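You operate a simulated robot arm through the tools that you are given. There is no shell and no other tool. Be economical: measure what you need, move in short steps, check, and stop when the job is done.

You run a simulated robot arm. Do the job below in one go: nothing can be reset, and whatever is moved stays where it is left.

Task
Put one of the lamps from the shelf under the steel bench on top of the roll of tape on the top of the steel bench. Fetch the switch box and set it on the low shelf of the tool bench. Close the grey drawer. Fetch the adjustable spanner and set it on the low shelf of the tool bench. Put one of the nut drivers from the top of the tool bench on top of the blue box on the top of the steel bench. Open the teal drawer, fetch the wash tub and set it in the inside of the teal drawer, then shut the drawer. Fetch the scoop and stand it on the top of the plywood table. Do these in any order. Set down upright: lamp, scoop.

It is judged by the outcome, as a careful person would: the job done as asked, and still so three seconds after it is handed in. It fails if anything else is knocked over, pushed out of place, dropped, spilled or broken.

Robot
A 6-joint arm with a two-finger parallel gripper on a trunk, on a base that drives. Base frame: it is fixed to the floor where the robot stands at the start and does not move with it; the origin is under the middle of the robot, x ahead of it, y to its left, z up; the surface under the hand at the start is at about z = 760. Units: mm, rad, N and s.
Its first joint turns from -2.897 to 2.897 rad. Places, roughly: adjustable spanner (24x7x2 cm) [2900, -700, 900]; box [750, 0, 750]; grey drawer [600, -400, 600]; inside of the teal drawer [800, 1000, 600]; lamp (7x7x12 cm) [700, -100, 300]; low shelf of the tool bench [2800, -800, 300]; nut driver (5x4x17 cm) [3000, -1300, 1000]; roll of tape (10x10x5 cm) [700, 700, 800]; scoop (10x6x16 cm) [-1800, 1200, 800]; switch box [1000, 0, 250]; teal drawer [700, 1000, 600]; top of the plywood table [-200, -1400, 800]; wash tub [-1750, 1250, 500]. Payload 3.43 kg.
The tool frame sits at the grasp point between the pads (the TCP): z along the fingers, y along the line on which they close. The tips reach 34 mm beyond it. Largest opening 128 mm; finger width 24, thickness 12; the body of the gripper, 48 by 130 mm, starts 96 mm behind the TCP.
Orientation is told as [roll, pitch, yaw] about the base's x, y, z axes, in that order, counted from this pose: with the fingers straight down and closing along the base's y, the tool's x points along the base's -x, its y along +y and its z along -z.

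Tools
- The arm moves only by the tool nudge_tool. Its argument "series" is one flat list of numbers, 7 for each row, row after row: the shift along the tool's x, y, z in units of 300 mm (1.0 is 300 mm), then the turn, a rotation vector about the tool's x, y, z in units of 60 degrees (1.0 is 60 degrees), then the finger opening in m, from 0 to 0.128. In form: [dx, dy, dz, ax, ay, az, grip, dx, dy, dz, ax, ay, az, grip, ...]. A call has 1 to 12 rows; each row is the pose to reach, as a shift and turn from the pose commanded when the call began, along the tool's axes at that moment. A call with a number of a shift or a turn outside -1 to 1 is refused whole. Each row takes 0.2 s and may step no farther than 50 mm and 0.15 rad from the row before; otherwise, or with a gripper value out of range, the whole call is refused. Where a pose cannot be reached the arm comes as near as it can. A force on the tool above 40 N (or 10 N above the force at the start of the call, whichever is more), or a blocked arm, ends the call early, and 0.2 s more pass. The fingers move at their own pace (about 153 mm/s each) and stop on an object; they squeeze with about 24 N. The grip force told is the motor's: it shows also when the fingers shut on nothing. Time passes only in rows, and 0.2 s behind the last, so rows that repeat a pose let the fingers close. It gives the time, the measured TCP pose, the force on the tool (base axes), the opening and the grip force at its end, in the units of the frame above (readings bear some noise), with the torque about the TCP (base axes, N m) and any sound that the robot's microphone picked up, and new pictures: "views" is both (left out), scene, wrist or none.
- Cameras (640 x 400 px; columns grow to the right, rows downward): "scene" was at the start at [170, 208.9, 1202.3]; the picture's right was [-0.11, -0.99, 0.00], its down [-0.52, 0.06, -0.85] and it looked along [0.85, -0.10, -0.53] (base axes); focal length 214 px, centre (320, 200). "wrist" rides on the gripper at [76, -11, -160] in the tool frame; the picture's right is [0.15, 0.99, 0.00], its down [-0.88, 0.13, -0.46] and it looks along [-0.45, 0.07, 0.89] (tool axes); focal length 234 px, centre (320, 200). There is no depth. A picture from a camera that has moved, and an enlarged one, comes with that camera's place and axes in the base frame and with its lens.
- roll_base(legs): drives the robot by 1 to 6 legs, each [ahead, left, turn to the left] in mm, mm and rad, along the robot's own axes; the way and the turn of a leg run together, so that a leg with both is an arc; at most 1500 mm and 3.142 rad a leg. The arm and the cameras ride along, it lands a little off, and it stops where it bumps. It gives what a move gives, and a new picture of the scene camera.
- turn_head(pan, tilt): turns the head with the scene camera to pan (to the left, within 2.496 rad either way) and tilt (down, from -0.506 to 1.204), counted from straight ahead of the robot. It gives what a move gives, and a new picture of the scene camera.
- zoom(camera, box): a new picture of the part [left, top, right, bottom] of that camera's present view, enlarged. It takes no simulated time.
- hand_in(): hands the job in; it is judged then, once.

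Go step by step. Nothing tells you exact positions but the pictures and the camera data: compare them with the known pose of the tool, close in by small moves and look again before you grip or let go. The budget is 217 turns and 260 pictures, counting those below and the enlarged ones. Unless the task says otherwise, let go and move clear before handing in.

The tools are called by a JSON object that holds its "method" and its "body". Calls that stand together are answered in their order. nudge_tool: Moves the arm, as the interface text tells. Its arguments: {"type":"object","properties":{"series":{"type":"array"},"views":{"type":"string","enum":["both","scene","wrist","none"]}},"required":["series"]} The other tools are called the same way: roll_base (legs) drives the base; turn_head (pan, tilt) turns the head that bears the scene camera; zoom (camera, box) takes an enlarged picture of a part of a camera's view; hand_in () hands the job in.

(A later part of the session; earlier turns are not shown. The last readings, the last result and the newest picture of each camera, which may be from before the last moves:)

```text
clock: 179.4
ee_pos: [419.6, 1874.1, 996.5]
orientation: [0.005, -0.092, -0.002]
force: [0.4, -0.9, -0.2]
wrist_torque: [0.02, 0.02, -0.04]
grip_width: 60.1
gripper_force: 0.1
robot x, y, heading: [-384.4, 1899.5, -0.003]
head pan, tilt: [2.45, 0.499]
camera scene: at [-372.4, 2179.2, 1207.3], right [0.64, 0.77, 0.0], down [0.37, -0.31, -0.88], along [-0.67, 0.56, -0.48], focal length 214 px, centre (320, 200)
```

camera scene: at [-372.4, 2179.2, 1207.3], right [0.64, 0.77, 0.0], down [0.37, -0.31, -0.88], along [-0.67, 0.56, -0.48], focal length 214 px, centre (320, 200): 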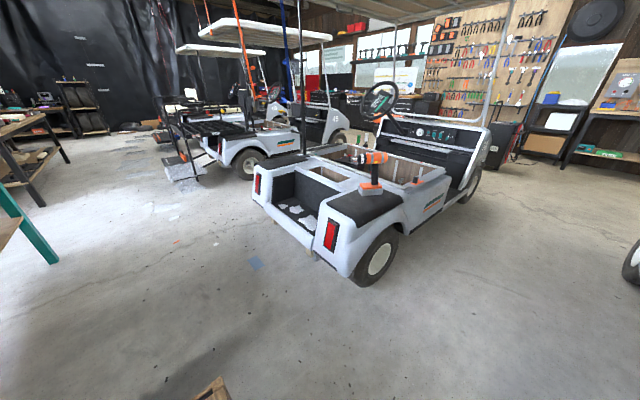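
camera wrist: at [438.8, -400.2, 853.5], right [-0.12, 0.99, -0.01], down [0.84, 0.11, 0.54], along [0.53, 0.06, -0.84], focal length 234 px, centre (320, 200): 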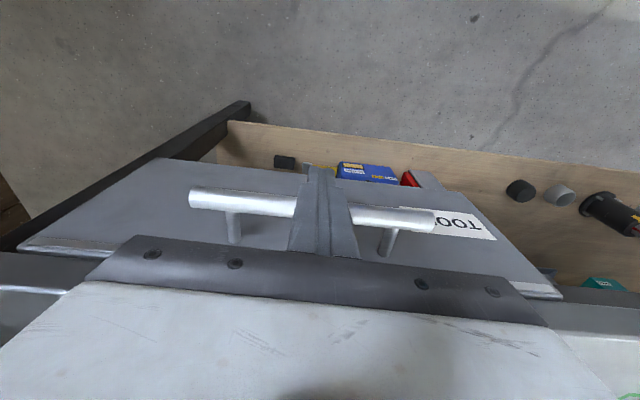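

From behind I can see items on the back of the low shelf, and there's room to face it. I'll turn to face -y here, then strafe along the table.

{"method": "roll_base", "body": {"legs": [[0, 0, -1.57], [-200, 0, 0], [0, -1250, 0]]}}

{"method": "turn_head", "body": {"pan": 0, "tilt": 0.6}}

{"method": "zoom", "body": {"camera": "scene", "box": [160, 120, 400, 270]}}

```text
clock: 190.8
ee_pos: [-1687.0, 1338.0, 997.0]
orientation: [0.004, -0.092, -1.601]
force: [0.2, -1.1, -0.3]
wrist_torque: [-0.02, -0.01, -0.01]
grip_width: 60.1
gripper_force: 0.0
robot x, y, heading: [-1632.5, 2139.6, -1.607]
head pan, tilt: [2.45, 0.499]
camera scene: at [-1354.8, 2119.9, 1207.3], right [0.75, -0.66, 0.0], down [-0.32, -0.36, -0.88], along [0.58, 0.66, -0.48], focal length 214 px, centre (320, 200)
```

scene: 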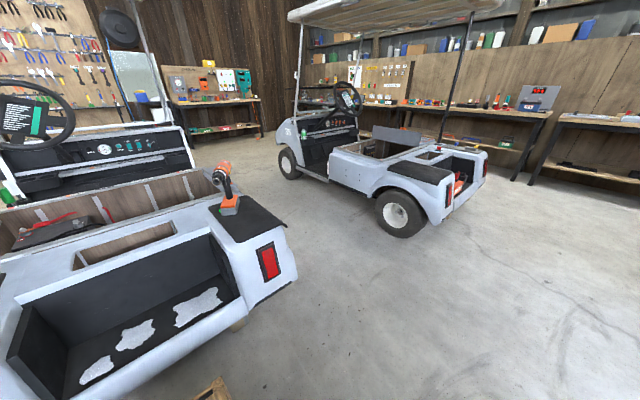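

```text
clock: 193.1
ee_pos: [-1686.1, 1337.7, 995.9]
orientation: [0.003, -0.092, -1.605]
force: [0.1, -0.5, 0.8]
wrist_torque: [0.0, -0.01, 0.0]
grip_width: 60.2
gripper_force: 0.1
robot x, y, heading: [-1630.9, 2141.5, -1.605]
head pan, tilt: [0.0, 0.6]
camera scene: at [-1418.4, 1963.6, 1198.2], right [-1.0, 0.04, 0.0], down [0.02, 0.56, -0.83], along [-0.03, -0.82, -0.56], focal length 214 px, centre (320, 200)
```

scene: 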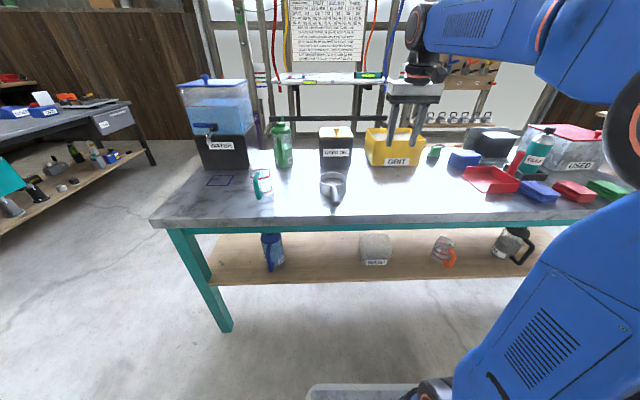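

```text
2.67 times, centred on (280, 195) of scene
camera zoom: at [-1418.4, 1963.6, 1198.2], right [-1.0, 0.04, 0.0], down [0.02, 0.56, -0.83], along [-0.03, -0.82, -0.56], focal length 572 px, centre (427, 213)
```

zoom: 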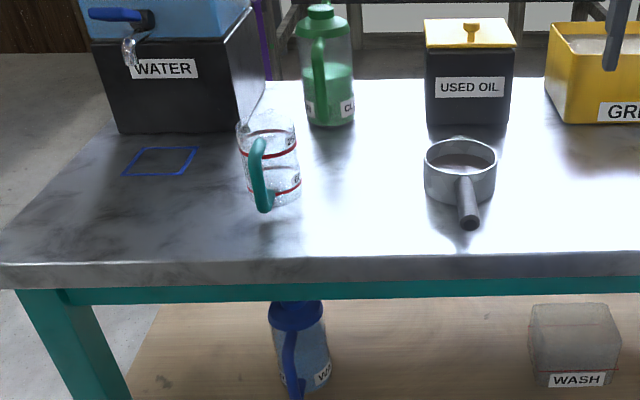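

The clear container labelled WASH on the shelf is the wash tub. Zooming on it.

{"method": "zoom", "body": {"camera": "scene", "box": [330, 215, 430, 277]}}

{"method": "zoom", "body": {"camera": "scene", "box": [240, 210, 560, 290]}}

```text
6.40 times, centred on (380, 246) of scene
camera zoom: at [-1418.4, 1963.6, 1198.2], right [-1.0, 0.04, 0.0], down [0.02, 0.56, -0.83], along [-0.03, -0.82, -0.56], focal length 1373 px, centre (-64, -94)
```

zoom: 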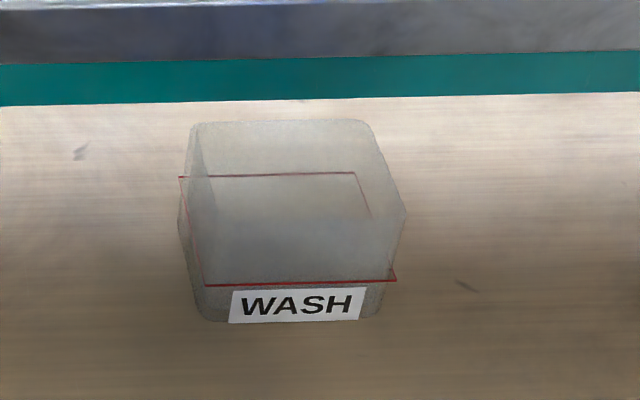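

```text
2.00 times, centred on (400, 250) of scene
camera zoom: at [-1418.4, 1963.6, 1198.2], right [-1.0, 0.04, 0.0], down [0.02, 0.56, -0.83], along [-0.03, -0.82, -0.56], focal length 429 px, centre (160, 100)
```

zoom: 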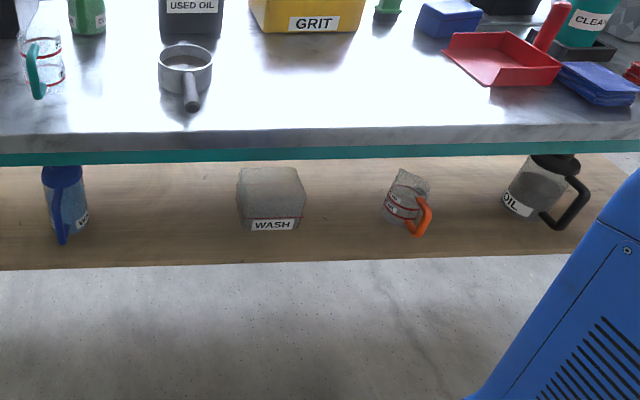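

The tub is about 13–15 cm wide, wider than my grip, so I'll need to pinch a wall. I'll back off a little, tilt the tool forward and lower it to measure with the wrist camera.

{"method": "roll_base", "body": {"legs": [[-130, 0, 0.03]]}}

{"method": "nudge_tool", "body": {"series": [0, 0, 0.02, 0, -0.125, 0, 0.06, 0.02, 0, 0.06, 0, -0.25, 0, 0.06, 0.05, 0, 0.16, 0, -0.375, 0, 0.06, 0.05, 0, 0.28, 0, -0.5, 0, 0.06, 0.05, 0, 0.4, 0, -0.6, 0, 0.06, 0.05, 0, 0.55, 0, -0.65, 0, 0.06, 0.05, 0, 0.7, 0, -0.65, 0, 0.06, 0.05, 0, 0.85, 0, -0.65, 0, 0.06], "views": "both"}}

```text
clock: 194.3
ee_pos: [-1658.8, 1467.9, 995.9]
orientation: [0.003, -0.091, -1.574]
force: [0.3, 0.1, -0.5]
wrist_torque: [0.03, -0.03, -0.05]
grip_width: 60.4
gripper_force: 0.1
robot x, y, heading: [-1630.8, 2272.9, -1.573]
head pan, tilt: [0.0, 0.6]
camera scene: at [-1410.3, 2102.4, 1198.2], right [-1.0, 0.0, 0.0], down [0.0, 0.56, -0.83], along [0.0, -0.83, -0.56], focal length 214 px, centre (320, 200)
```

scene: 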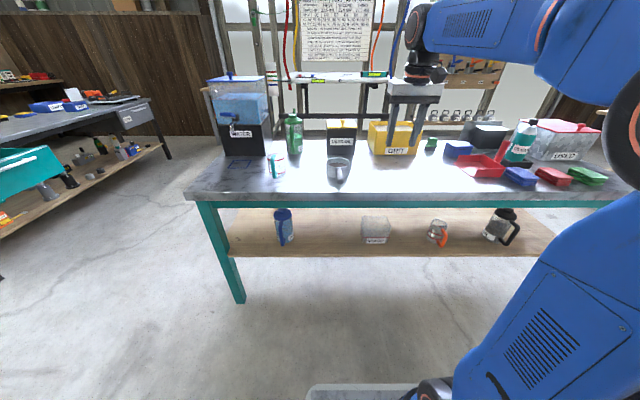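

```text
clock: 196.0
ee_pos: [-1656.8, 1465.0, 802.2]
orientation: [0.007, -0.788, -1.576]
force: [0.4, 33.9, 23.3]
wrist_torque: [0.15, 0.9, -1.19]
grip_width: 59.9
gripper_force: 0.0
robot x, y, heading: [-1630.5, 2272.8, -1.572]
head pan, tilt: [0.0, 0.6]
stopped in row 8: the force on the tool passed its limit at 90 N (the readings are from after the stop); the commanded pose is now the measured one
camera scene: at [-1410.3, 2104.4, 1198.4], right [-1.0, 0.0, 0.0], down [0.0, 0.56, -0.83], along [0.0, -0.83, -0.56], focal length 214 px, centre (320, 200)
camera wrist: at [-1668.2, 1633.8, 861.2], right [0.99, 0.1, -0.1], down [0.13, -0.3, 0.95], along [0.07, -0.95, -0.31], focal length 234 px, centre (320, 200)
```

scene: 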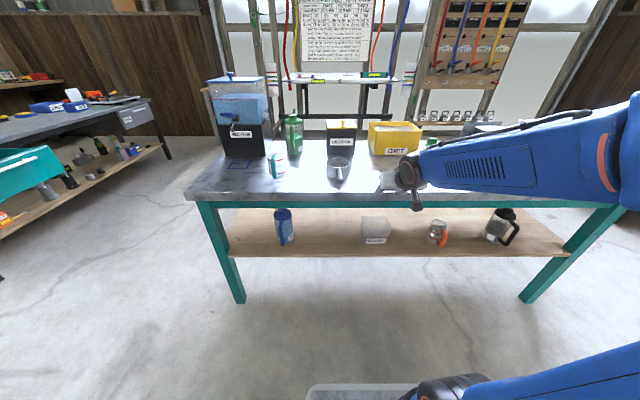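
wrist: 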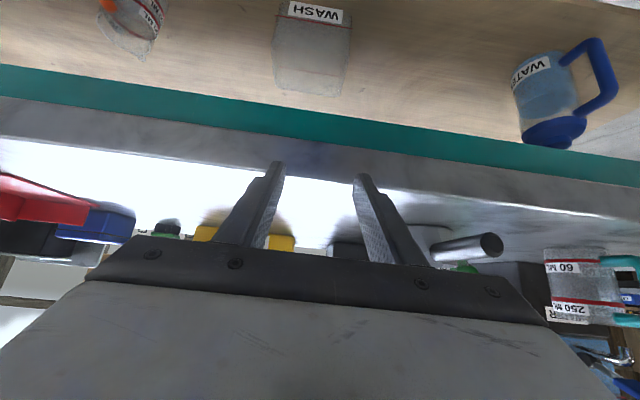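

The fingertips touched the table's edge. I'll pull back at once along the tool axis and check that nothing moved.

{"method": "nudge_tool", "body": {"series": [0, 0, -0.05, 0, 0, 0, 0.06, 0, 0, -0.18, 0, 0, 0, 0.06, 0.05, 0, -0.3, 0, 0, 0, 0.06], "views": "both"}}

{"method": "zoom", "body": {"camera": "scene", "box": [180, 60, 500, 260]}}

```text
clock: 196.8
ee_pos: [-1656.9, 1539.3, 852.4]
orientation: [0.005, -0.784, -1.575]
force: [-0.7, -0.5, -0.1]
wrist_torque: [0.03, -0.01, -0.02]
grip_width: 59.8
gripper_force: 0.0
robot x, y, heading: [-1633.5, 2271.1, -1.577]
head pan, tilt: [0.0, 0.6]
camera scene: at [-1410.2, 2102.0, 1198.1], right [-1.0, 0.0, 0.0], down [0.0, 0.57, -0.82], along [0.0, -0.82, -0.57], focal length 214 px, centre (320, 200)
camera wrist: at [-1668.7, 1705.0, 912.2], right [0.99, 0.1, -0.1], down [0.13, -0.3, 0.94], along [0.07, -0.95, -0.31], focal length 234 px, centre (320, 200)
```

scene: 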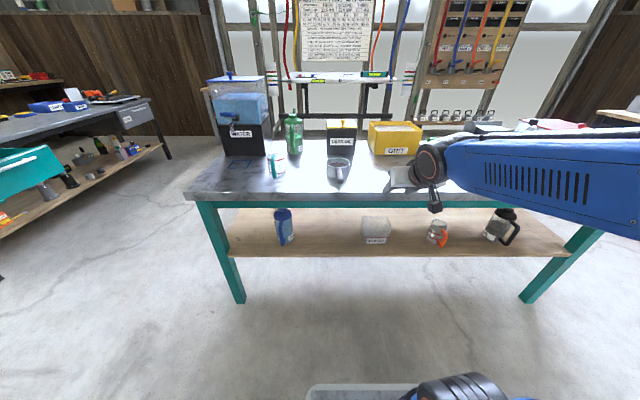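
wrist: 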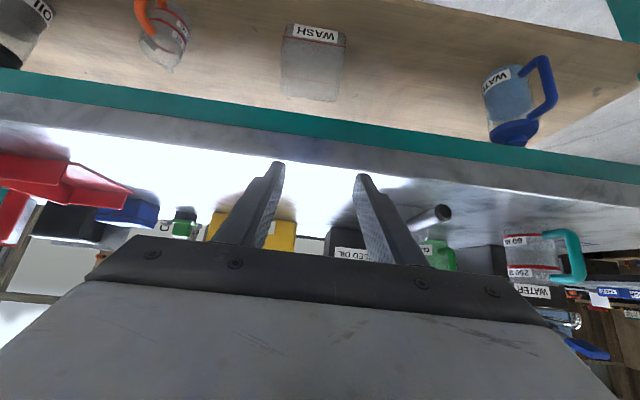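

```text
2.00 times, centred on (340, 160) of scene
camera zoom: at [-1410.2, 2102.0, 1198.1], right [-1.0, 0.0, 0.0], down [0.0, 0.57, -0.82], along [0.0, -0.82, -0.57], focal length 429 px, centre (280, 280)
```

zoom: 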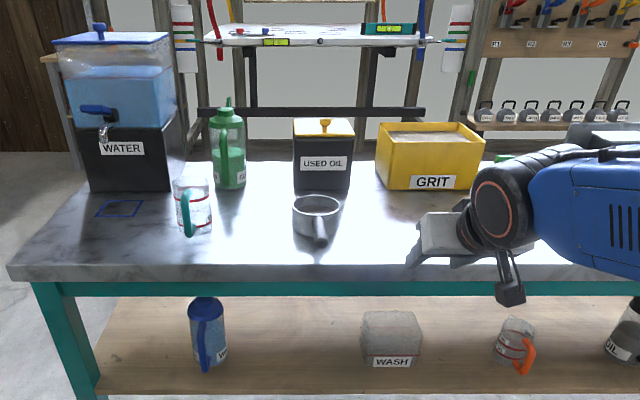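

Nothing moved. The table edge is at y≈1445 with its top at z≈776 and apron bottom at ≈689. I'll go lower outside the edge to view the tub properly.

{"method": "nudge_tool", "body": {"series": [0.106, -0.018, 0.08, 0, 0, 0, 0.06, 0.212, -0.036, 0.17, 0, 0, 0, 0.06, 0.318, -0.055, 0.26, 0, 0, 0, 0.06, 0.424, -0.073, 0.35, 0, 0, 0, 0.06, 0.53, -0.09, 0.445, 0, 0, 0, 0.06, 0.636, -0.11, 0.542, 0, 0, 0, 0.06], "views": "wrist"}}

```text
clock: 198.4
ee_pos: [-1705.9, 1508.2, 629.3]
orientation: [0.084, -0.71, -1.822]
force: [0.1, -0.6, 0.6]
wrist_torque: [0.06, -0.01, 0.01]
grip_width: 60.1
gripper_force: 0.1
out of reach, approached as far as the arm can: row 4, 5, 6
robot x, y, heading: [-1627.0, 2272.9, -1.574]
head pan, tilt: [0.0, 0.6]
stopped in row 6: the arm was blocked; the commanded pose is now the measured one
camera wrist: at [-1689.6, 1671.4, 700.7], right [1.0, -0.08, -0.03], down [0.0, -0.38, 0.93], along [-0.09, -0.92, -0.38], focal length 234 px, centre (320, 200)
```

wrist: 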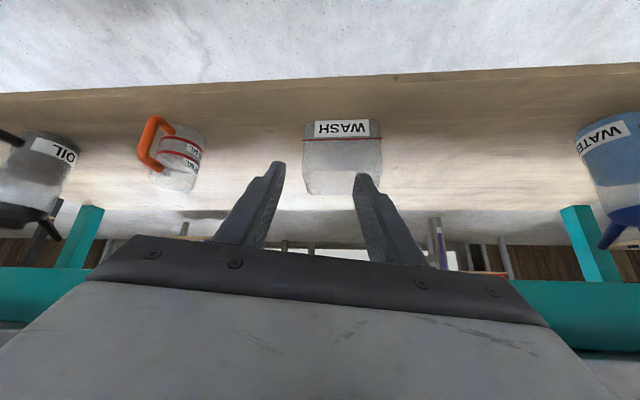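

{"method": "zoom", "body": {"camera": "wrist", "box": [270, 90, 430, 220]}}

```text
3.08 times, centred on (350, 155) of wrist
camera zoom: at [-1689.6, 1671.4, 700.7], right [1.0, -0.08, -0.03], down [0.0, -0.38, 0.93], along [-0.09, -0.92, -0.38], focal length 720 px, centre (228, 338)
```

zoom: 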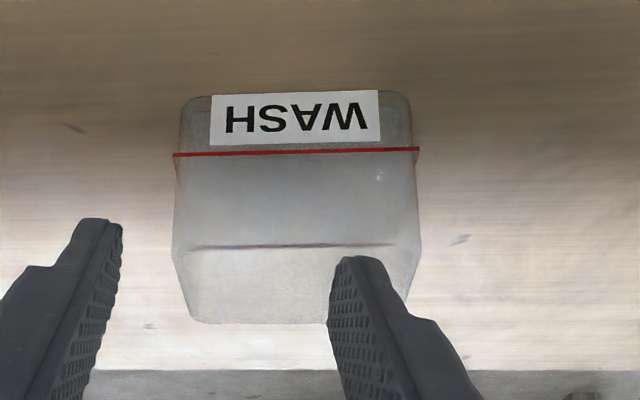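

The tub measures about 127 × 80 × 106 mm, so I'd pinch its side wall, but this stance doesn't allow a flat enough tool. I'll raise the arm and park sideways so it can reach farther and flatter.

{"method": "nudge_tool", "body": {"series": [-0.1, 0, -0.117, 0, 0, 0, 0.06, -0.2, 0, -0.233, 0, 0, 0, 0.06, -0.3, 0, -0.35, 0, 0, 0, 0.06, -0.4, 0, -0.467, 0, 0, 0, 0.06, -0.5, 0, -0.58, 0, 0, 0, 0.06, -0.6, 0, -0.7, 0, 0, 0, 0.06, -0.7, 0, -0.815, 0, 0, 0, 0.06, -0.8, 0, -0.93, 0, 0, 0, 0.06], "views": "none"}}

{"method": "roll_base", "body": {"legs": [[110, 0, 0], [0, 0, 1.57]]}}

{"method": "turn_head", "body": {"pan": -1.5, "tilt": 0.7}}

```text
clock: 200.2
ee_pos: [-1727.0, 1512.8, 996.0]
orientation: [0.085, -0.71, -1.821]
force: [0.1, -0.1, 0.7]
wrist_torque: [0.0, 0.0, 0.02]
grip_width: 59.9
gripper_force: 0.0
robot x, y, heading: [-1630.7, 2274.1, -1.575]
head pan, tilt: [0.0, 0.6]
```

```text
clock: 205.2
ee_pos: [-870.6, 2068.6, 996.2]
orientation: [0.086, -0.709, -0.249]
force: [0.9, 0.9, 0.2]
wrist_torque: [0.01, -0.03, 0.02]
grip_width: 60.0
gripper_force: 0.0
robot x, y, heading: [-1635.1, 2164.9, -0.006]
head pan, tilt: [0.0, 0.6]
camera scene: at [-1461.0, 2382.0, 1198.2], right [0.0, -1.0, 0.0], down [-0.56, 0.0, -0.83], along [0.83, 0.0, -0.56], focal length 214 px, centre (320, 200)
```

scene: 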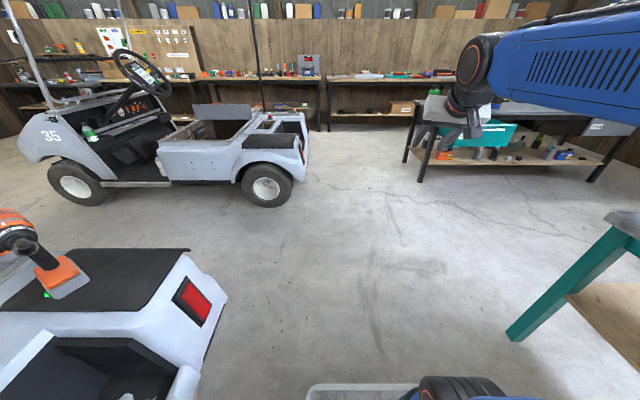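

```text
clock: 206.8
ee_pos: [-870.5, 2068.9, 997.3]
orientation: [0.086, -0.708, -0.25]
force: [-0.2, 0.0, -0.4]
wrist_torque: [0.0, -0.02, -0.03]
grip_width: 59.7
gripper_force: 0.0
robot x, y, heading: [-1629.1, 2162.8, 0.0]
head pan, tilt: [-1.499, 0.7]
camera scene: at [-1543.4, 2297.5, 1189.5], right [-1.0, -0.07, 0.0], down [-0.04, 0.64, -0.76], along [0.05, -0.76, -0.64], focal length 214 px, centre (320, 200)
```

scene: 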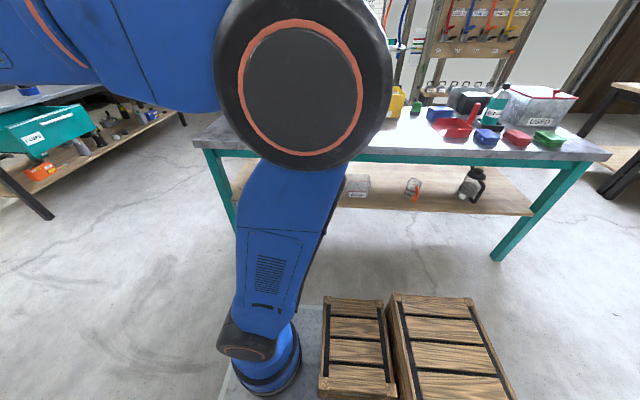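

I'll reposition the base so the arm's axis lines up with the tub at greater distance, square up the tool, and swing the arm to the right in an arc.

{"method": "roll_base", "body": {"legs": [[-346, 110, 0]]}}

{"method": "nudge_tool", "body": {"series": [0, 0, 0, -0.037, 0, -0.09, 0.06, 0, 0, 0, -0.0735, 0, -0.181, 0.06], "views": "none"}}

{"method": "nudge_tool", "body": {"series": [0.0061, -0.158, -0.0052, 0.0622, 0, 0.0725, 0.06, 0.0238, -0.314, -0.0204, 0.1243, 0, 0.145, 0.06, 0.0536, -0.467, -0.046, 0.1865, 0, 0.2174, 0.06, 0.0946, -0.615, -0.0812, 0.2487, 0, 0.29, 0.06, 0.1467, -0.757, -0.1259, 0.311, 0, 0.3624, 0.06, 0.2095, -0.892, -0.1797, 0.373, 0, 0.435, 0.06], "views": "none"}}

```text
clock: 209.1
ee_pos: [-1215.2, 2177.3, 995.8]
orientation: [0.087, -0.709, -0.252]
force: [-0.1, 0.4, -0.5]
wrist_torque: [-0.01, -0.02, -0.01]
grip_width: 60.0
gripper_force: 0.0
robot x, y, heading: [-1977.4, 2273.2, 0.001]
head pan, tilt: [-1.499, 0.7]
camera scene: at [-1888.0, 2407.9, 1189.5], right [-1.0, -0.07, 0.0], down [-0.04, 0.64, -0.76], along [0.05, -0.76, -0.64], focal length 214 px, centre (320, 200)
```

scene: 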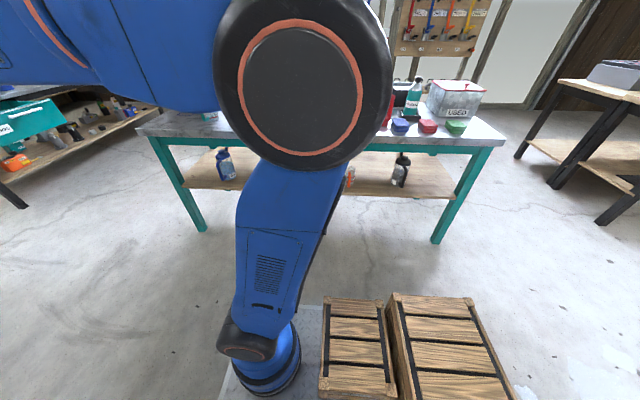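

```text
clock: 209.7
ee_pos: [-1214.9, 2178.5, 996.8]
orientation: [-0.002, -0.716, 0.001]
force: [0.6, 0.0, -0.5]
wrist_torque: [0.01, -0.01, 0.0]
grip_width: 60.4
gripper_force: 0.0
robot x, y, heading: [-1974.3, 2271.8, -0.006]
head pan, tilt: [-1.499, 0.7]
```

```text
clock: 211.1
ee_pos: [-1301.2, 1910.5, 995.5]
orientation: [0.002, -0.715, -0.605]
force: [0.6, -0.7, -0.8]
wrist_torque: [-0.01, 0.01, -0.01]
grip_width: 60.1
gripper_force: 0.1
robot x, y, heading: [-1975.5, 2273.1, 0.0]
head pan, tilt: [-1.499, 0.7]
```

The sweep works well. Continuing the arc to face the table.

{"method": "nudge_tool", "body": {"series": [0.0061, -0.158, -0.0052, 0.0622, 0, 0.0725, 0.06, 0.0238, -0.314, -0.0204, 0.1243, 0, 0.145, 0.06, 0.0536, -0.467, -0.046, 0.1865, 0, 0.2174, 0.06, 0.0946, -0.615, -0.0812, 0.2487, 0, 0.29, 0.06, 0.1467, -0.757, -0.1259, 0.311, 0, 0.3624, 0.06, 0.2095, -0.892, -0.1797, 0.373, 0, 0.435, 0.06], "views": "none"}}

{"method": "nudge_tool", "body": {"series": [0.0061, -0.158, -0.0052, 0.0622, 0, 0.0725, 0.06, 0.0238, -0.314, -0.0204, 0.1243, 0, 0.145, 0.06, 0.0536, -0.467, -0.046, 0.1865, 0, 0.2174, 0.06, 0.082, -0.57, -0.07, 0.2275, 0, 0.2653, 0.06], "views": "both"}}

```text
clock: 212.5
ee_pos: [-1519.2, 1736.3, 997.7]
orientation: [0.008, -0.71, -1.208]
force: [0.3, -0.3, 0.0]
wrist_torque: [-0.02, 0.02, 0.0]
grip_width: 60.3
gripper_force: 0.1
robot x, y, heading: [-1978.8, 2272.9, -0.001]
head pan, tilt: [-1.499, 0.7]
```

```text
clock: 213.5
ee_pos: [-1689.2, 1705.7, 994.4]
orientation: [0.01, -0.71, -1.573]
force: [-0.2, -0.7, -0.5]
wrist_torque: [0.0, -0.01, 0.02]
grip_width: 60.0
gripper_force: 0.0
robot x, y, heading: [-1976.6, 2275.6, -0.003]
head pan, tilt: [-1.499, 0.7]
camera scene: at [-1888.0, 2407.9, 1189.5], right [-1.0, -0.07, 0.0], down [-0.04, 0.64, -0.76], along [0.05, -0.76, -0.64], focal length 214 px, centre (320, 200)
camera wrist: at [-1701.7, 1867.7, 1066.4], right [0.99, 0.11, -0.09], down [0.12, -0.37, 0.92], along [0.07, -0.92, -0.38], focal length 234 px, centre (320, 200)
```

scene: 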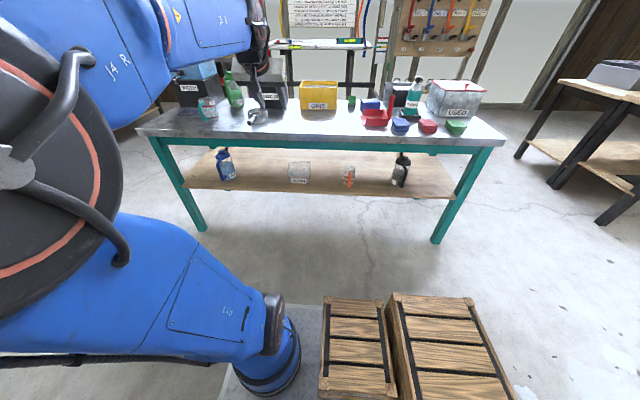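
wrist: 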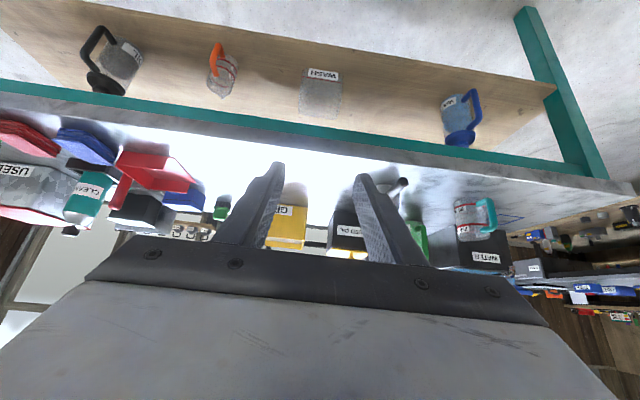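

Now lowering outside the table edge in two stages.

{"method": "nudge_tool", "body": {"series": [0.051, 0.02, 0.129, 0, 0, 0, 0.06, 0.102, 0.04, 0.258, 0, 0, 0, 0.06, 0.153, 0.06, 0.388, 0, 0, 0, 0.06, 0.204, 0.08, 0.517, 0, 0, 0, 0.06, 0.255, 0.103, 0.646, 0, 0, 0, 0.06], "views": "none"}}

{"method": "nudge_tool", "body": {"series": [0.051, 0.02, 0.129, 0, 0, 0, 0.06, 0.102, 0.04, 0.258, 0, -0.1, 0, 0.06, 0.153, 0.06, 0.388, 0, -0.15, 0, 0.06, 0.204, 0.08, 0.517, 0, -0.2, 0, 0.06, 0.255, 0.103, 0.646, 0, -0.25, 0, 0.06], "views": "wrist"}}

```text
clock: 214.7
ee_pos: [-1656.2, 1637.3, 797.1]
orientation: [0.01, -0.712, -1.573]
force: [1.2, 0.5, -0.5]
wrist_torque: [-0.01, 0.02, -0.03]
grip_width: 60.0
gripper_force: 0.1
robot x, y, heading: [-1976.6, 2273.5, -0.0]
head pan, tilt: [-1.499, 0.7]
```

```text
clock: 216.1
ee_pos: [-1671.7, 1580.5, 588.5]
orientation: [0.054, -0.908, -1.879]
force: [0.0, 0.3, 1.0]
wrist_torque: [0.01, 0.02, -0.02]
grip_width: 59.9
gripper_force: 0.1
out of reach, approached as far as the arm can: row 2, 3
robot x, y, heading: [-1974.6, 2274.3, -0.001]
head pan, tilt: [-1.499, 0.7]
stopped in row 5: the arm was blocked; the commanded pose is now the measured one
camera wrist: at [-1638.0, 1752.1, 626.2], right [0.98, -0.17, -0.08], down [0.05, -0.2, 0.98], along [-0.18, -0.96, -0.19], focal length 234 px, centre (320, 200)
```

wrist: 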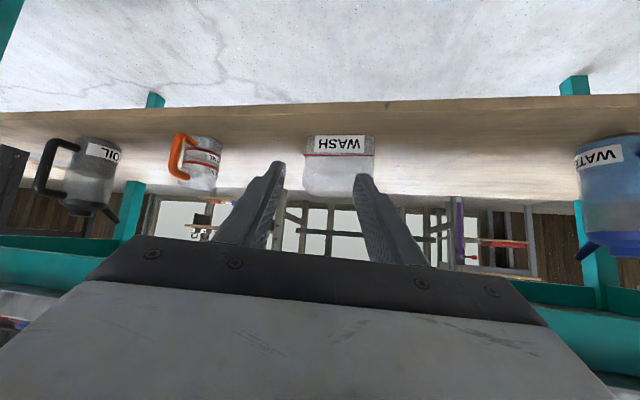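

The yaw drifts because the tool isn't in the arm's own plane when it gets level with the forearm. I'll rise, square up, and place the arm axis directly in line with the target wall.

{"method": "nudge_tool", "body": {"series": [-0.11, 0, -0.086, 0, 0, 0, 0.06, -0.22, 0, -0.172, 0, 0, 0, 0.06, -0.33, 0, -0.258, 0, 0, 0, 0.06, -0.44, 0, -0.344, 0, 0, 0, 0.06, -0.55, 0, -0.43, 0, 0, 0, 0.06], "views": "none"}}

{"method": "nudge_tool", "body": {"series": [0, 0, 0, -0.06, 0, -0.06, 0.06, 0, 0, 0, -0.12, 0, -0.12, 0.06, 0, 0, 0, -0.179, 0, -0.18, 0.06], "views": "scene"}}

```text
clock: 217.3
ee_pos: [-1678.8, 1584.1, 798.3]
orientation: [0.057, -0.907, -1.877]
force: [-0.5, 0.8, 0.5]
wrist_torque: [0.04, 0.02, -0.04]
grip_width: 59.9
gripper_force: 0.1
robot x, y, heading: [-1976.3, 2278.6, -0.005]
head pan, tilt: [-1.499, 0.7]
```

```text
clock: 218.1
ee_pos: [-1678.5, 1585.5, 797.7]
orientation: [0.0, -0.916, -1.573]
force: [-0.7, -0.3, -0.5]
wrist_torque: [0.03, -0.01, -0.03]
grip_width: 60.3
gripper_force: 0.0
robot x, y, heading: [-1979.2, 2274.3, -0.008]
head pan, tilt: [-1.499, 0.7]
camera scene: at [-1888.1, 2408.1, 1189.5], right [-1.0, -0.07, 0.0], down [-0.04, 0.64, -0.76], along [0.05, -0.76, -0.64], focal length 214 px, centre (320, 200)
```

scene: 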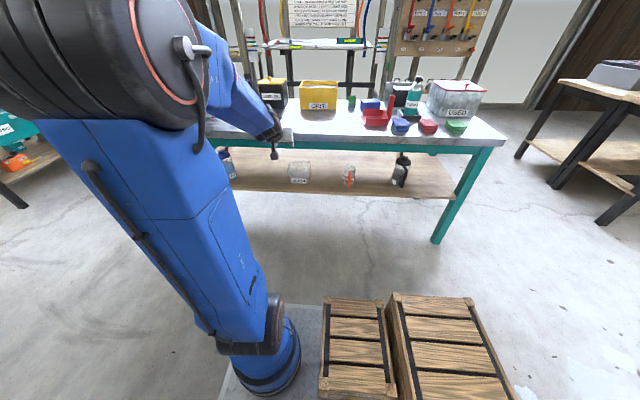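

I'll shift the base 25 mm so the axis lines up at x≈-1627, and then descend in-plane.

{"method": "roll_base", "body": {"legs": [[25, 0, 0.006]]}}

{"method": "nudge_tool", "body": {"series": [0.06, 0.04, 0.05, 0, -0.04, 0, 0.06, 0.16, 0.087, 0.13, 0, -0.08, 0, 0.06, 0.27, 0.087, 0.21, 0, -0.08, 0, 0.06, 0.38, 0.087, 0.3, 0, -0.08, 0, 0.06, 0.49, 0.087, 0.38, 0, -0.08, 0, 0.06], "views": "wrist"}}

```text
clock: 218.9
ee_pos: [-1650.1, 1585.9, 797.4]
orientation: [0.001, -0.914, -1.568]
force: [0.1, -0.7, -0.3]
wrist_torque: [0.0, -0.01, 0.01]
grip_width: 60.1
gripper_force: 0.0
robot x, y, heading: [-1945.4, 2272.2, 0.003]
head pan, tilt: [-1.499, 0.7]
camera scene: at [-1863.8, 2408.6, 1189.5], right [-1.0, -0.07, 0.0], down [-0.05, 0.64, -0.76], along [0.06, -0.76, -0.64], focal length 214 px, centre (320, 200)
```

scene: 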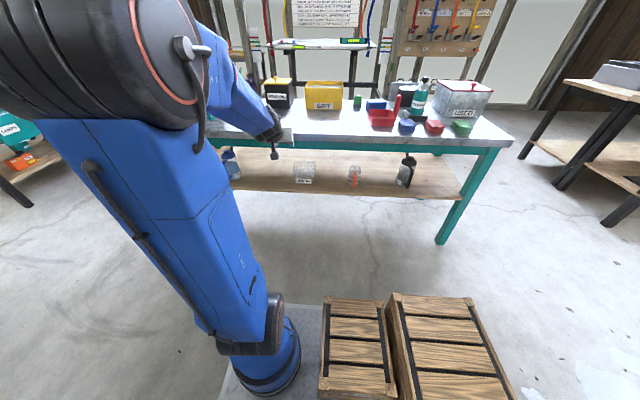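

```text
clock: 220.1
ee_pos: [-1616.8, 1587.2, 612.6]
orientation: [-0.008, -0.998, -1.567]
force: [0.7, 0.1, 0.4]
wrist_torque: [-0.01, 0.02, 0.0]
grip_width: 59.7
gripper_force: 0.0
out of reach, approached as far as the arm can: row 1, 5
robot x, y, heading: [-1949.7, 2274.1, 0.005]
head pan, tilt: [-1.499, 0.7]
camera wrist: at [-1628.0, 1762.2, 636.0], right [0.99, 0.08, -0.13], down [0.13, -0.1, 0.99], along [0.06, -0.99, -0.11], focal length 234 px, centre (320, 200)
```

wrist: 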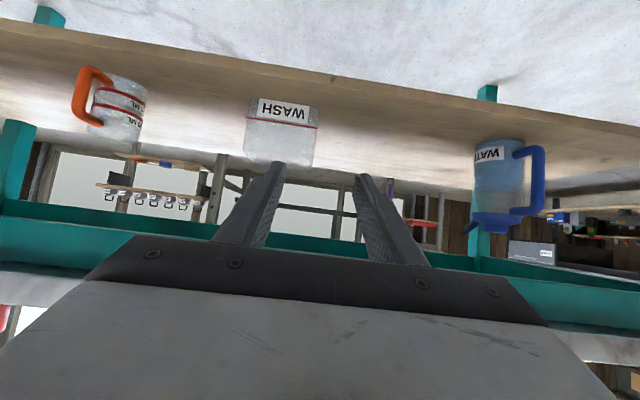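

Now flat enough and in-plane. The tub's +x wall is at x≈-1625 with its rim near z 526. I'll advance to a pre-grasp under the table edge and re-check.

{"method": "nudge_tool", "body": {"series": [-0.056, -0.007, 0.129, 0, 0, 0, 0.06, -0.113, -0.014, 0.258, 0, 0, 0, 0.056, -0.17, -0.02, 0.387, 0, 0, 0, 0.056, -0.226, -0.027, 0.516, 0, 0, 0, 0.056], "views": "both"}}

{"method": "zoom", "body": {"camera": "wrist", "box": [180, 60, 400, 200]}}

```text
clock: 221.1
ee_pos: [-1608.4, 1424.3, 582.0]
orientation: [-0.015, -0.995, -1.565]
force: [0.4, 1.5, 0.1]
wrist_torque: [0.01, -0.05, 0.01]
grip_width: 55.8
gripper_force: 0.0
out of reach, approached as far as the arm can: row 1, 2, 3, 4
robot x, y, heading: [-1951.4, 2272.6, 0.004]
head pan, tilt: [-1.499, 0.7]
camera scene: at [-1863.9, 2408.8, 1189.5], right [-1.0, -0.07, 0.0], down [-0.05, 0.64, -0.76], along [0.06, -0.76, -0.64], focal length 214 px, centre (320, 200)
camera wrist: at [-1618.7, 1600.3, 606.1], right [0.99, 0.07, -0.13], down [0.14, -0.1, 0.99], along [0.06, -0.99, -0.11], focal length 234 px, centre (320, 200)
```

scene: 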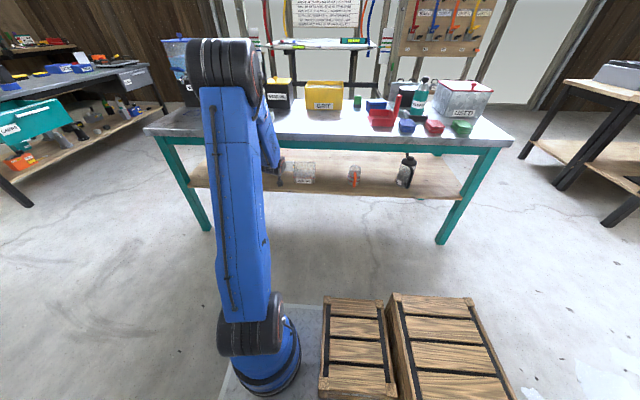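
wrist: 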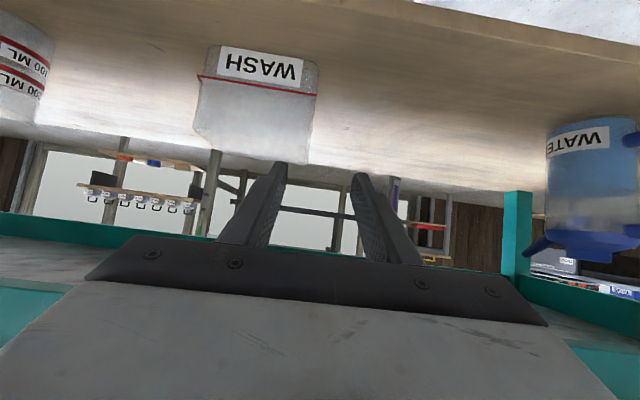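

```text
2.86 times, centred on (290, 130) of wrist
camera zoom: at [-1618.7, 1600.3, 606.1], right [0.99, 0.07, -0.13], down [0.14, -0.1, 0.99], along [0.06, -0.99, -0.11], focal length 669 px, centre (406, 400)
```

zoom: 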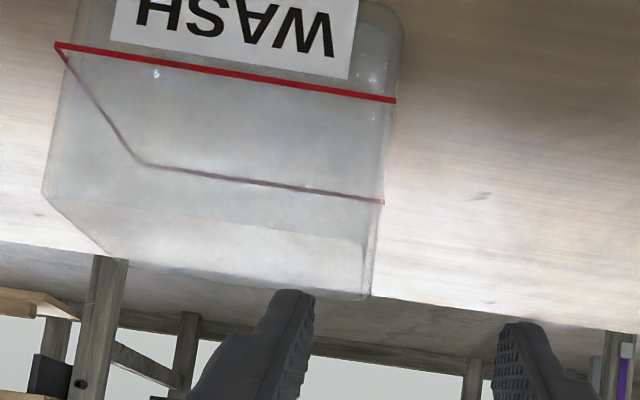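

The rim is at z≈520 and the wall at x≈-1624. I'll nudge the base 20 mm to line up and then slide the fingers over the wall.

{"method": "roll_base", "body": {"legs": [[-20, 0, 0]]}}

{"method": "nudge_tool", "body": {"series": [0, 0, 0.13, 0, 0, 0, 0.056, -0.002, 0, 0.25, 0, 0, 0, 0.056], "views": "wrist"}}

{"method": "zoom", "body": {"camera": "wrist", "box": [180, 60, 400, 200]}}

```text
clock: 221.9
ee_pos: [-1627.0, 1424.3, 581.7]
orientation: [-0.014, -0.993, -1.565]
force: [0.1, -0.4, -0.1]
wrist_torque: [-0.01, 0.01, 0.02]
grip_width: 56.0
gripper_force: 0.1
robot x, y, heading: [-1969.3, 2275.2, 0.003]
head pan, tilt: [-1.499, 0.7]
camera scene: at [-1883.4, 2408.4, 1189.5], right [-1.0, -0.07, 0.0], down [-0.05, 0.64, -0.76], along [0.06, -0.76, -0.64], focal length 214 px, centre (320, 200)
```

scene: 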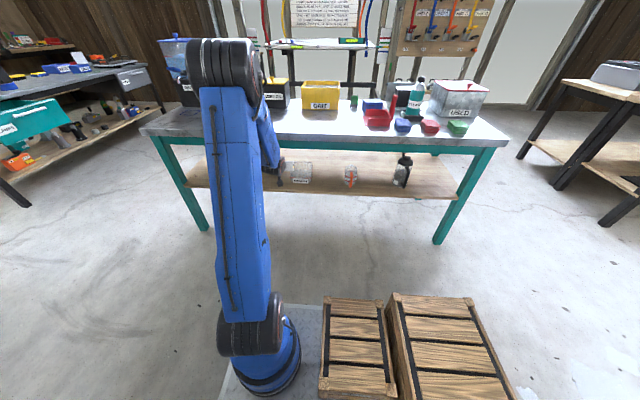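

```text
clock: 222.5
ee_pos: [-1627.3, 1360.1, 547.1]
orientation: [-0.023, -1.0, -1.564]
force: [0.3, 6.2, 27.9]
wrist_torque: [-0.41, 0.86, -0.12]
grip_width: 56.4
gripper_force: 0.4
robot x, y, heading: [-1967.0, 2270.9, 0.002]
head pan, tilt: [-1.499, 0.7]
camera wrist: at [-1636.3, 1536.3, 570.4], right [0.99, 0.07, -0.13], down [0.14, -0.09, 0.99], along [0.05, -0.99, -0.1], focal length 234 px, centre (320, 200)
```

wrist: 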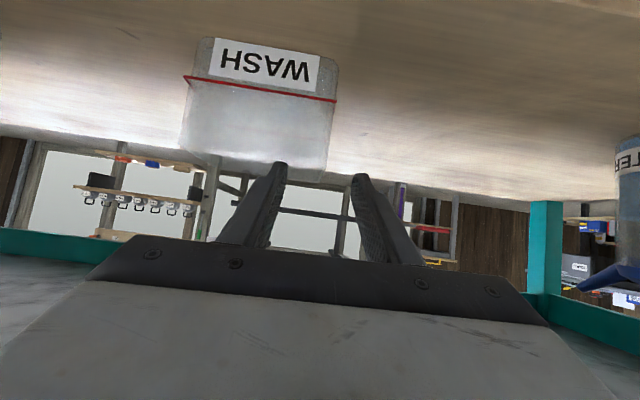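

```text
2.86 times, centred on (290, 130) of wrist
camera zoom: at [-1636.3, 1536.3, 570.4], right [0.99, 0.07, -0.13], down [0.14, -0.09, 0.99], along [0.05, -0.99, -0.1], focal length 669 px, centre (406, 400)
```

zoom: 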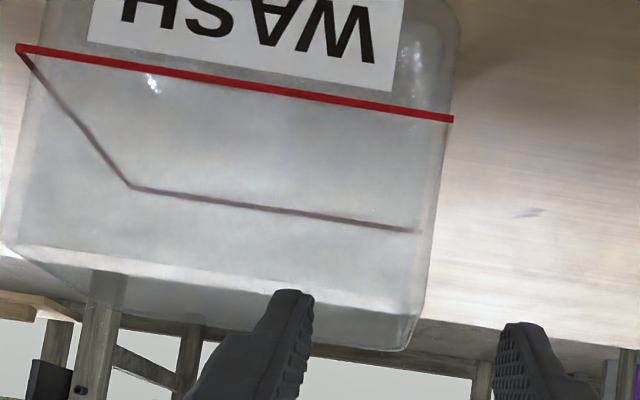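

The inner finger is pressing on the near rim, so the rim is a bit higher than I estimated. I'll lift 14 mm and then continue inward.

{"method": "nudge_tool", "body": {"series": [-0.02, 0, -0.013, 0, 0, 0, 0.056, -0.042, 0, -0.027, 0, 0, 0, 0.056], "views": "none"}}

{"method": "nudge_tool", "body": {"series": [-0.02, 0, 0.05, 0, 0, 0, 0.056, -0.05, 0, 0.11, 0, 0, 0, 0.056], "views": "wrist"}}

```text
clock: 223.1
ee_pos: [-1629.4, 1360.0, 556.1]
orientation: [-0.017, -0.992, -1.566]
force: [-0.2, 0.7, -0.1]
wrist_torque: [-0.02, -0.03, 0.0]
grip_width: 56.0
gripper_force: 0.1
robot x, y, heading: [-1968.6, 2275.3, 0.007]
head pan, tilt: [-1.499, 0.7]
```

```text
clock: 223.7
ee_pos: [-1627.5, 1323.0, 551.5]
orientation: [-0.014, -0.993, -1.566]
force: [0.1, 0.1, 0.1]
wrist_torque: [0.03, -0.01, 0.03]
grip_width: 56.2
gripper_force: 0.1
robot x, y, heading: [-1967.9, 2277.0, 0.003]
head pan, tilt: [-1.499, 0.7]
camera wrist: at [-1637.5, 1500.1, 575.6], right [0.99, 0.07, -0.13], down [0.14, -0.1, 0.99], along [0.06, -0.99, -0.11], focal length 234 px, centre (320, 200)
```

wrist: 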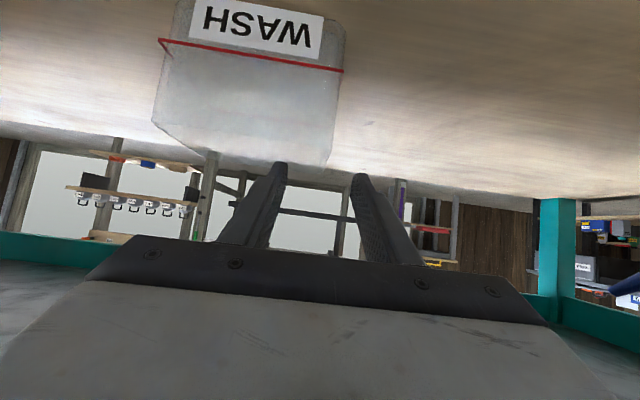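

Clear over the rim. Lowering so the fingers straddle the side wall.

{"method": "nudge_tool", "body": {"series": [0.025, 0, 0.02, 0, 0, 0, 0.056, 0.05, 0, 0.037, 0, 0, 0, 0.056, 0.06, 0, 0.043, 0, 0, 0, 0.056], "views": "wrist"}}

{"method": "zoom", "body": {"camera": "wrist", "box": [220, 20, 440, 200]}}

{"method": "zoom", "body": {"camera": "scene", "box": [240, 120, 340, 200]}}

```text
clock: 224.5
ee_pos: [-1627.5, 1323.9, 528.4]
orientation: [-0.021, -0.992, -1.566]
force: [-0.2, 0.0, 0.3]
wrist_torque: [-0.01, 0.01, 0.01]
grip_width: 55.9
gripper_force: 0.0
robot x, y, heading: [-1970.9, 2271.6, 0.003]
head pan, tilt: [-1.499, 0.7]
camera wrist: at [-1637.3, 1499.2, 552.9], right [0.99, 0.07, -0.13], down [0.14, -0.1, 0.98], along [0.05, -0.99, -0.11], focal length 234 px, centre (320, 200)
```

wrist: 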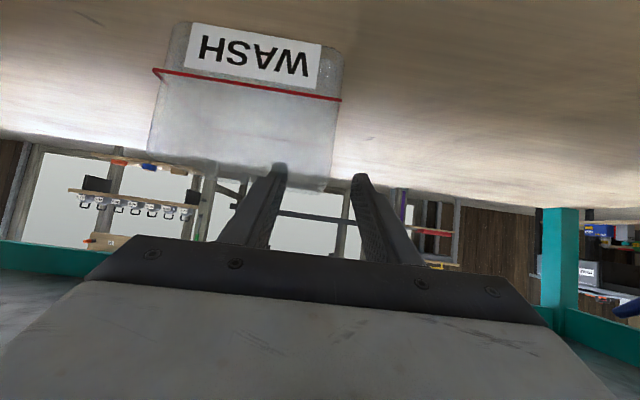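

```text
2.22 times, centred on (330, 110) of wrist
camera zoom: at [-1637.3, 1499.2, 552.9], right [0.99, 0.07, -0.13], down [0.14, -0.1, 0.98], along [0.05, -0.99, -0.11], focal length 520 px, centre (298, 400)
```

zoom: 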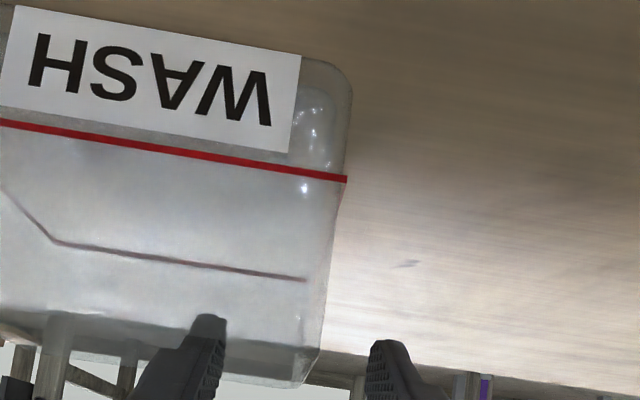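

```text
5.00 times, centred on (290, 160) of scene
camera zoom: at [-1883.4, 2408.4, 1189.6], right [-1.0, -0.07, 0.0], down [-0.05, 0.64, -0.76], along [0.06, -0.76, -0.64], focal length 1072 px, centre (470, 400)
```

zoom: 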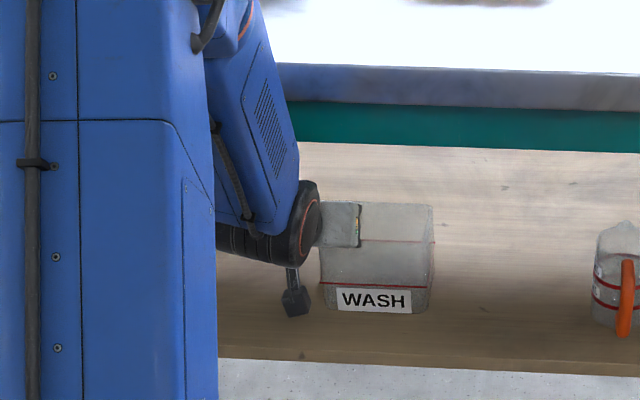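

The inner finger is inside and the outer finger outside the wall. Closing the pinch.

{"method": "nudge_tool", "body": {"series": [0.008, 0, 0.006, 0, 0, 0, 0.03, 0.008, 0, 0.006, 0, 0, 0, 0.0, 0.008, 0, 0.006, 0, 0, 0, 0.0, 0.008, 0, 0.006, 0, 0, 0, 0.0], "views": "wrist"}}

{"method": "zoom", "body": {"camera": "wrist", "box": [220, 20, 440, 200]}}

```text
clock: 225.5
ee_pos: [-1629.7, 1323.1, 526.8]
orientation: [-0.021, -0.99, -1.565]
force: [0.2, 0.5, 3.3]
wrist_torque: [-0.33, 0.0, 0.01]
grip_width: 4.6
gripper_force: 23.8
robot x, y, heading: [-1968.2, 2276.3, -0.001]
head pan, tilt: [-1.499, 0.7]
camera wrist: at [-1637.2, 1499.2, 550.1], right [0.99, 0.07, -0.13], down [0.14, -0.1, 0.98], along [0.05, -0.99, -0.11], focal length 234 px, centre (320, 200)
```

wrist: 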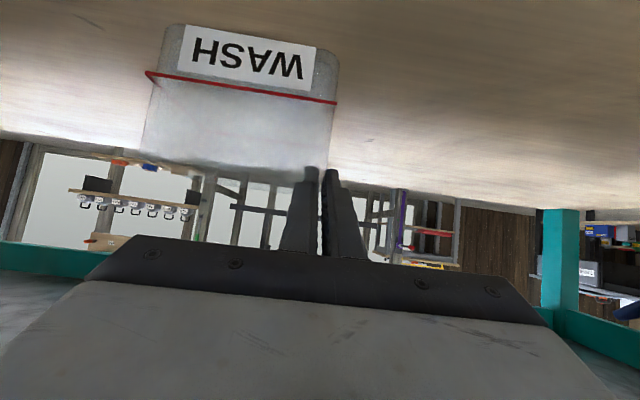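

```text
2.22 times, centred on (330, 110) of wrist
camera zoom: at [-1637.2, 1499.2, 550.1], right [0.99, 0.07, -0.13], down [0.14, -0.1, 0.98], along [0.05, -0.99, -0.11], focal length 520 px, centre (298, 400)
```

zoom: 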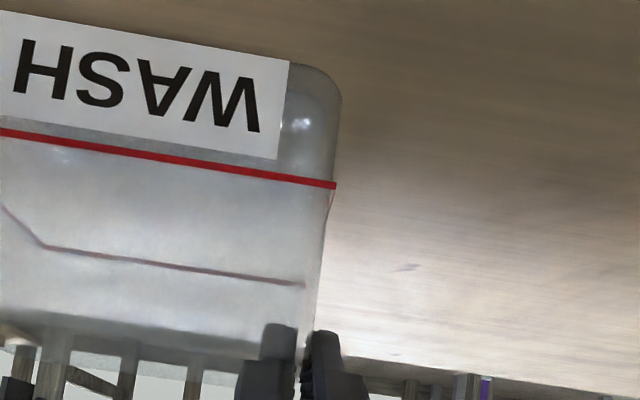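

The wall is pinched at 4.6 mm thickness. Lifting 20 mm and checking for sag.

{"method": "nudge_tool", "body": {"series": [-0.028, 0, -0.018, 0, 0, 0, 0, -0.056, 0, -0.036, 0, 0, 0, 0, -0.056, 0, -0.036, 0, 0, 0, 0], "views": "wrist"}}

{"method": "zoom", "body": {"camera": "scene", "box": [240, 120, 340, 200]}}

```text
clock: 226.3
ee_pos: [-1629.9, 1323.0, 545.1]
orientation: [-0.016, -0.994, -1.566]
force: [1.0, -0.8, -1.3]
wrist_torque: [0.05, -0.03, -0.01]
grip_width: 4.8
gripper_force: 23.4
robot x, y, heading: [-1971.7, 2274.0, 0.003]
head pan, tilt: [-1.499, 0.7]
camera wrist: at [-1638.9, 1499.6, 569.5], right [0.99, 0.07, -0.13], down [0.14, -0.1, 0.99], along [0.06, -0.99, -0.11], focal length 234 px, centre (320, 200)
```

wrist: 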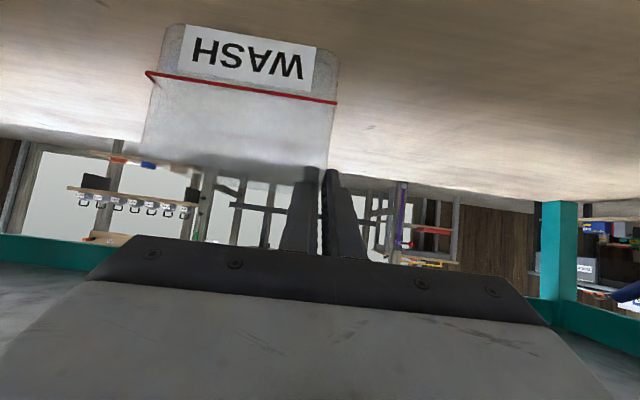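

```text
5.00 times, centred on (290, 160) of scene
camera zoom: at [-1883.4, 2408.3, 1189.6], right [-1.0, -0.07, 0.0], down [-0.05, 0.64, -0.76], along [0.06, -0.76, -0.64], focal length 1072 px, centre (470, 400)
```

zoom: 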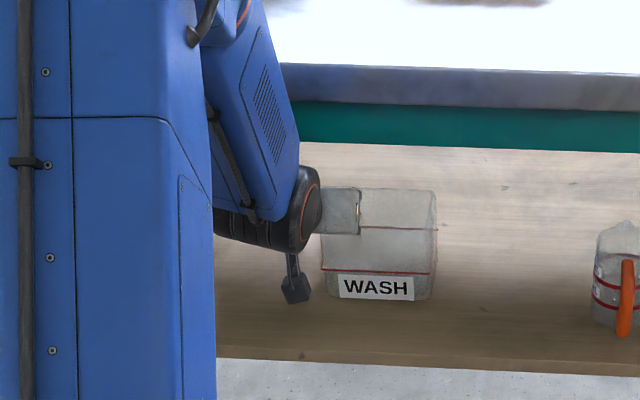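

The tub hangs level and is light. I'll strafe away from the table to bring it out, then raise it.

{"method": "roll_base", "body": {"legs": [[0, 195, 0]]}}

{"method": "nudge_tool", "body": {"series": [-0.1, 0, -0.13, 0, 0, 0, 0, -0.22, 0, -0.23, 0, 0, 0, 0, -0.34, 0, -0.32, 0, 0, 0, 0, -0.46, 0, -0.4, 0, 0, 0, 0, -0.58, 0, -0.48, 0, 0, 0, 0, -0.7, 0, -0.56, 0, 0, 0, 0, -0.82, 0, -0.64, 0, 0, 0, 0], "views": "both"}}

```text
clock: 227.9
ee_pos: [-1631.8, 1516.3, 546.1]
orientation: [-0.016, -0.993, -1.569]
force: [-1.1, -0.2, -1.9]
wrist_torque: [0.07, -0.08, 0.01]
grip_width: 4.6
gripper_force: 24.0
robot x, y, heading: [-1972.2, 2466.5, -0.003]
head pan, tilt: [-1.499, 0.7]
camera scene: at [-1883.0, 2601.5, 1189.6], right [-1.0, -0.07, 0.0], down [-0.05, 0.64, -0.76], along [0.05, -0.76, -0.64], focal length 214 px, centre (320, 200)
```

scene: 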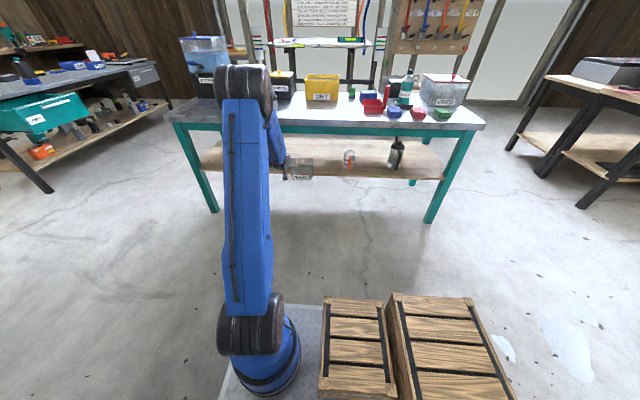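

```text
clock: 229.5
ee_pos: [-1627.6, 1542.6, 856.9]
orientation: [-0.037, -0.992, -1.547]
force: [0.3, -0.4, -2.7]
wrist_torque: [-0.04, -0.08, -0.06]
grip_width: 4.8
gripper_force: 23.8
robot x, y, heading: [-1972.6, 2468.9, -0.003]
head pan, tilt: [-1.499, 0.7]
camera scene: at [-1882.9, 2601.3, 1189.6], right [-1.0, -0.07, 0.0], down [-0.05, 0.64, -0.76], along [0.05, -0.76, -0.64], focal length 214 px, centre (320, 200)
camera wrist: at [-1638.1, 1719.4, 880.7], right [0.99, 0.07, -0.14], down [0.15, -0.1, 0.98], along [0.06, -0.99, -0.11], focal length 234 px, centre (320, 200)
```

scene: 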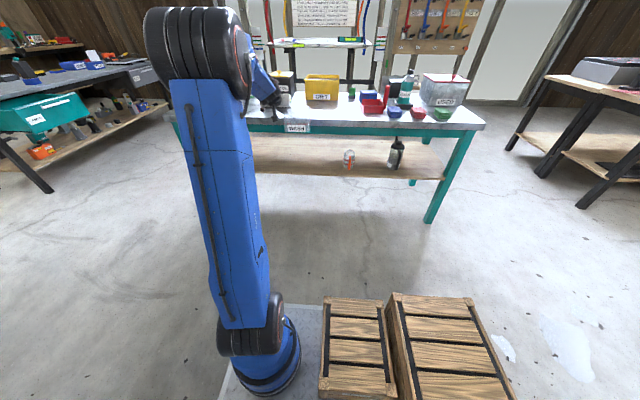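
wrist: 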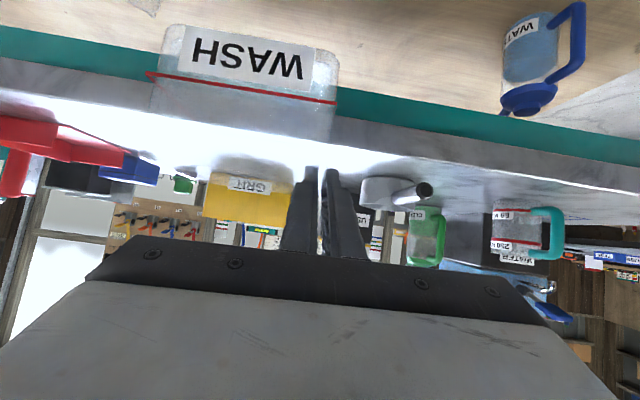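

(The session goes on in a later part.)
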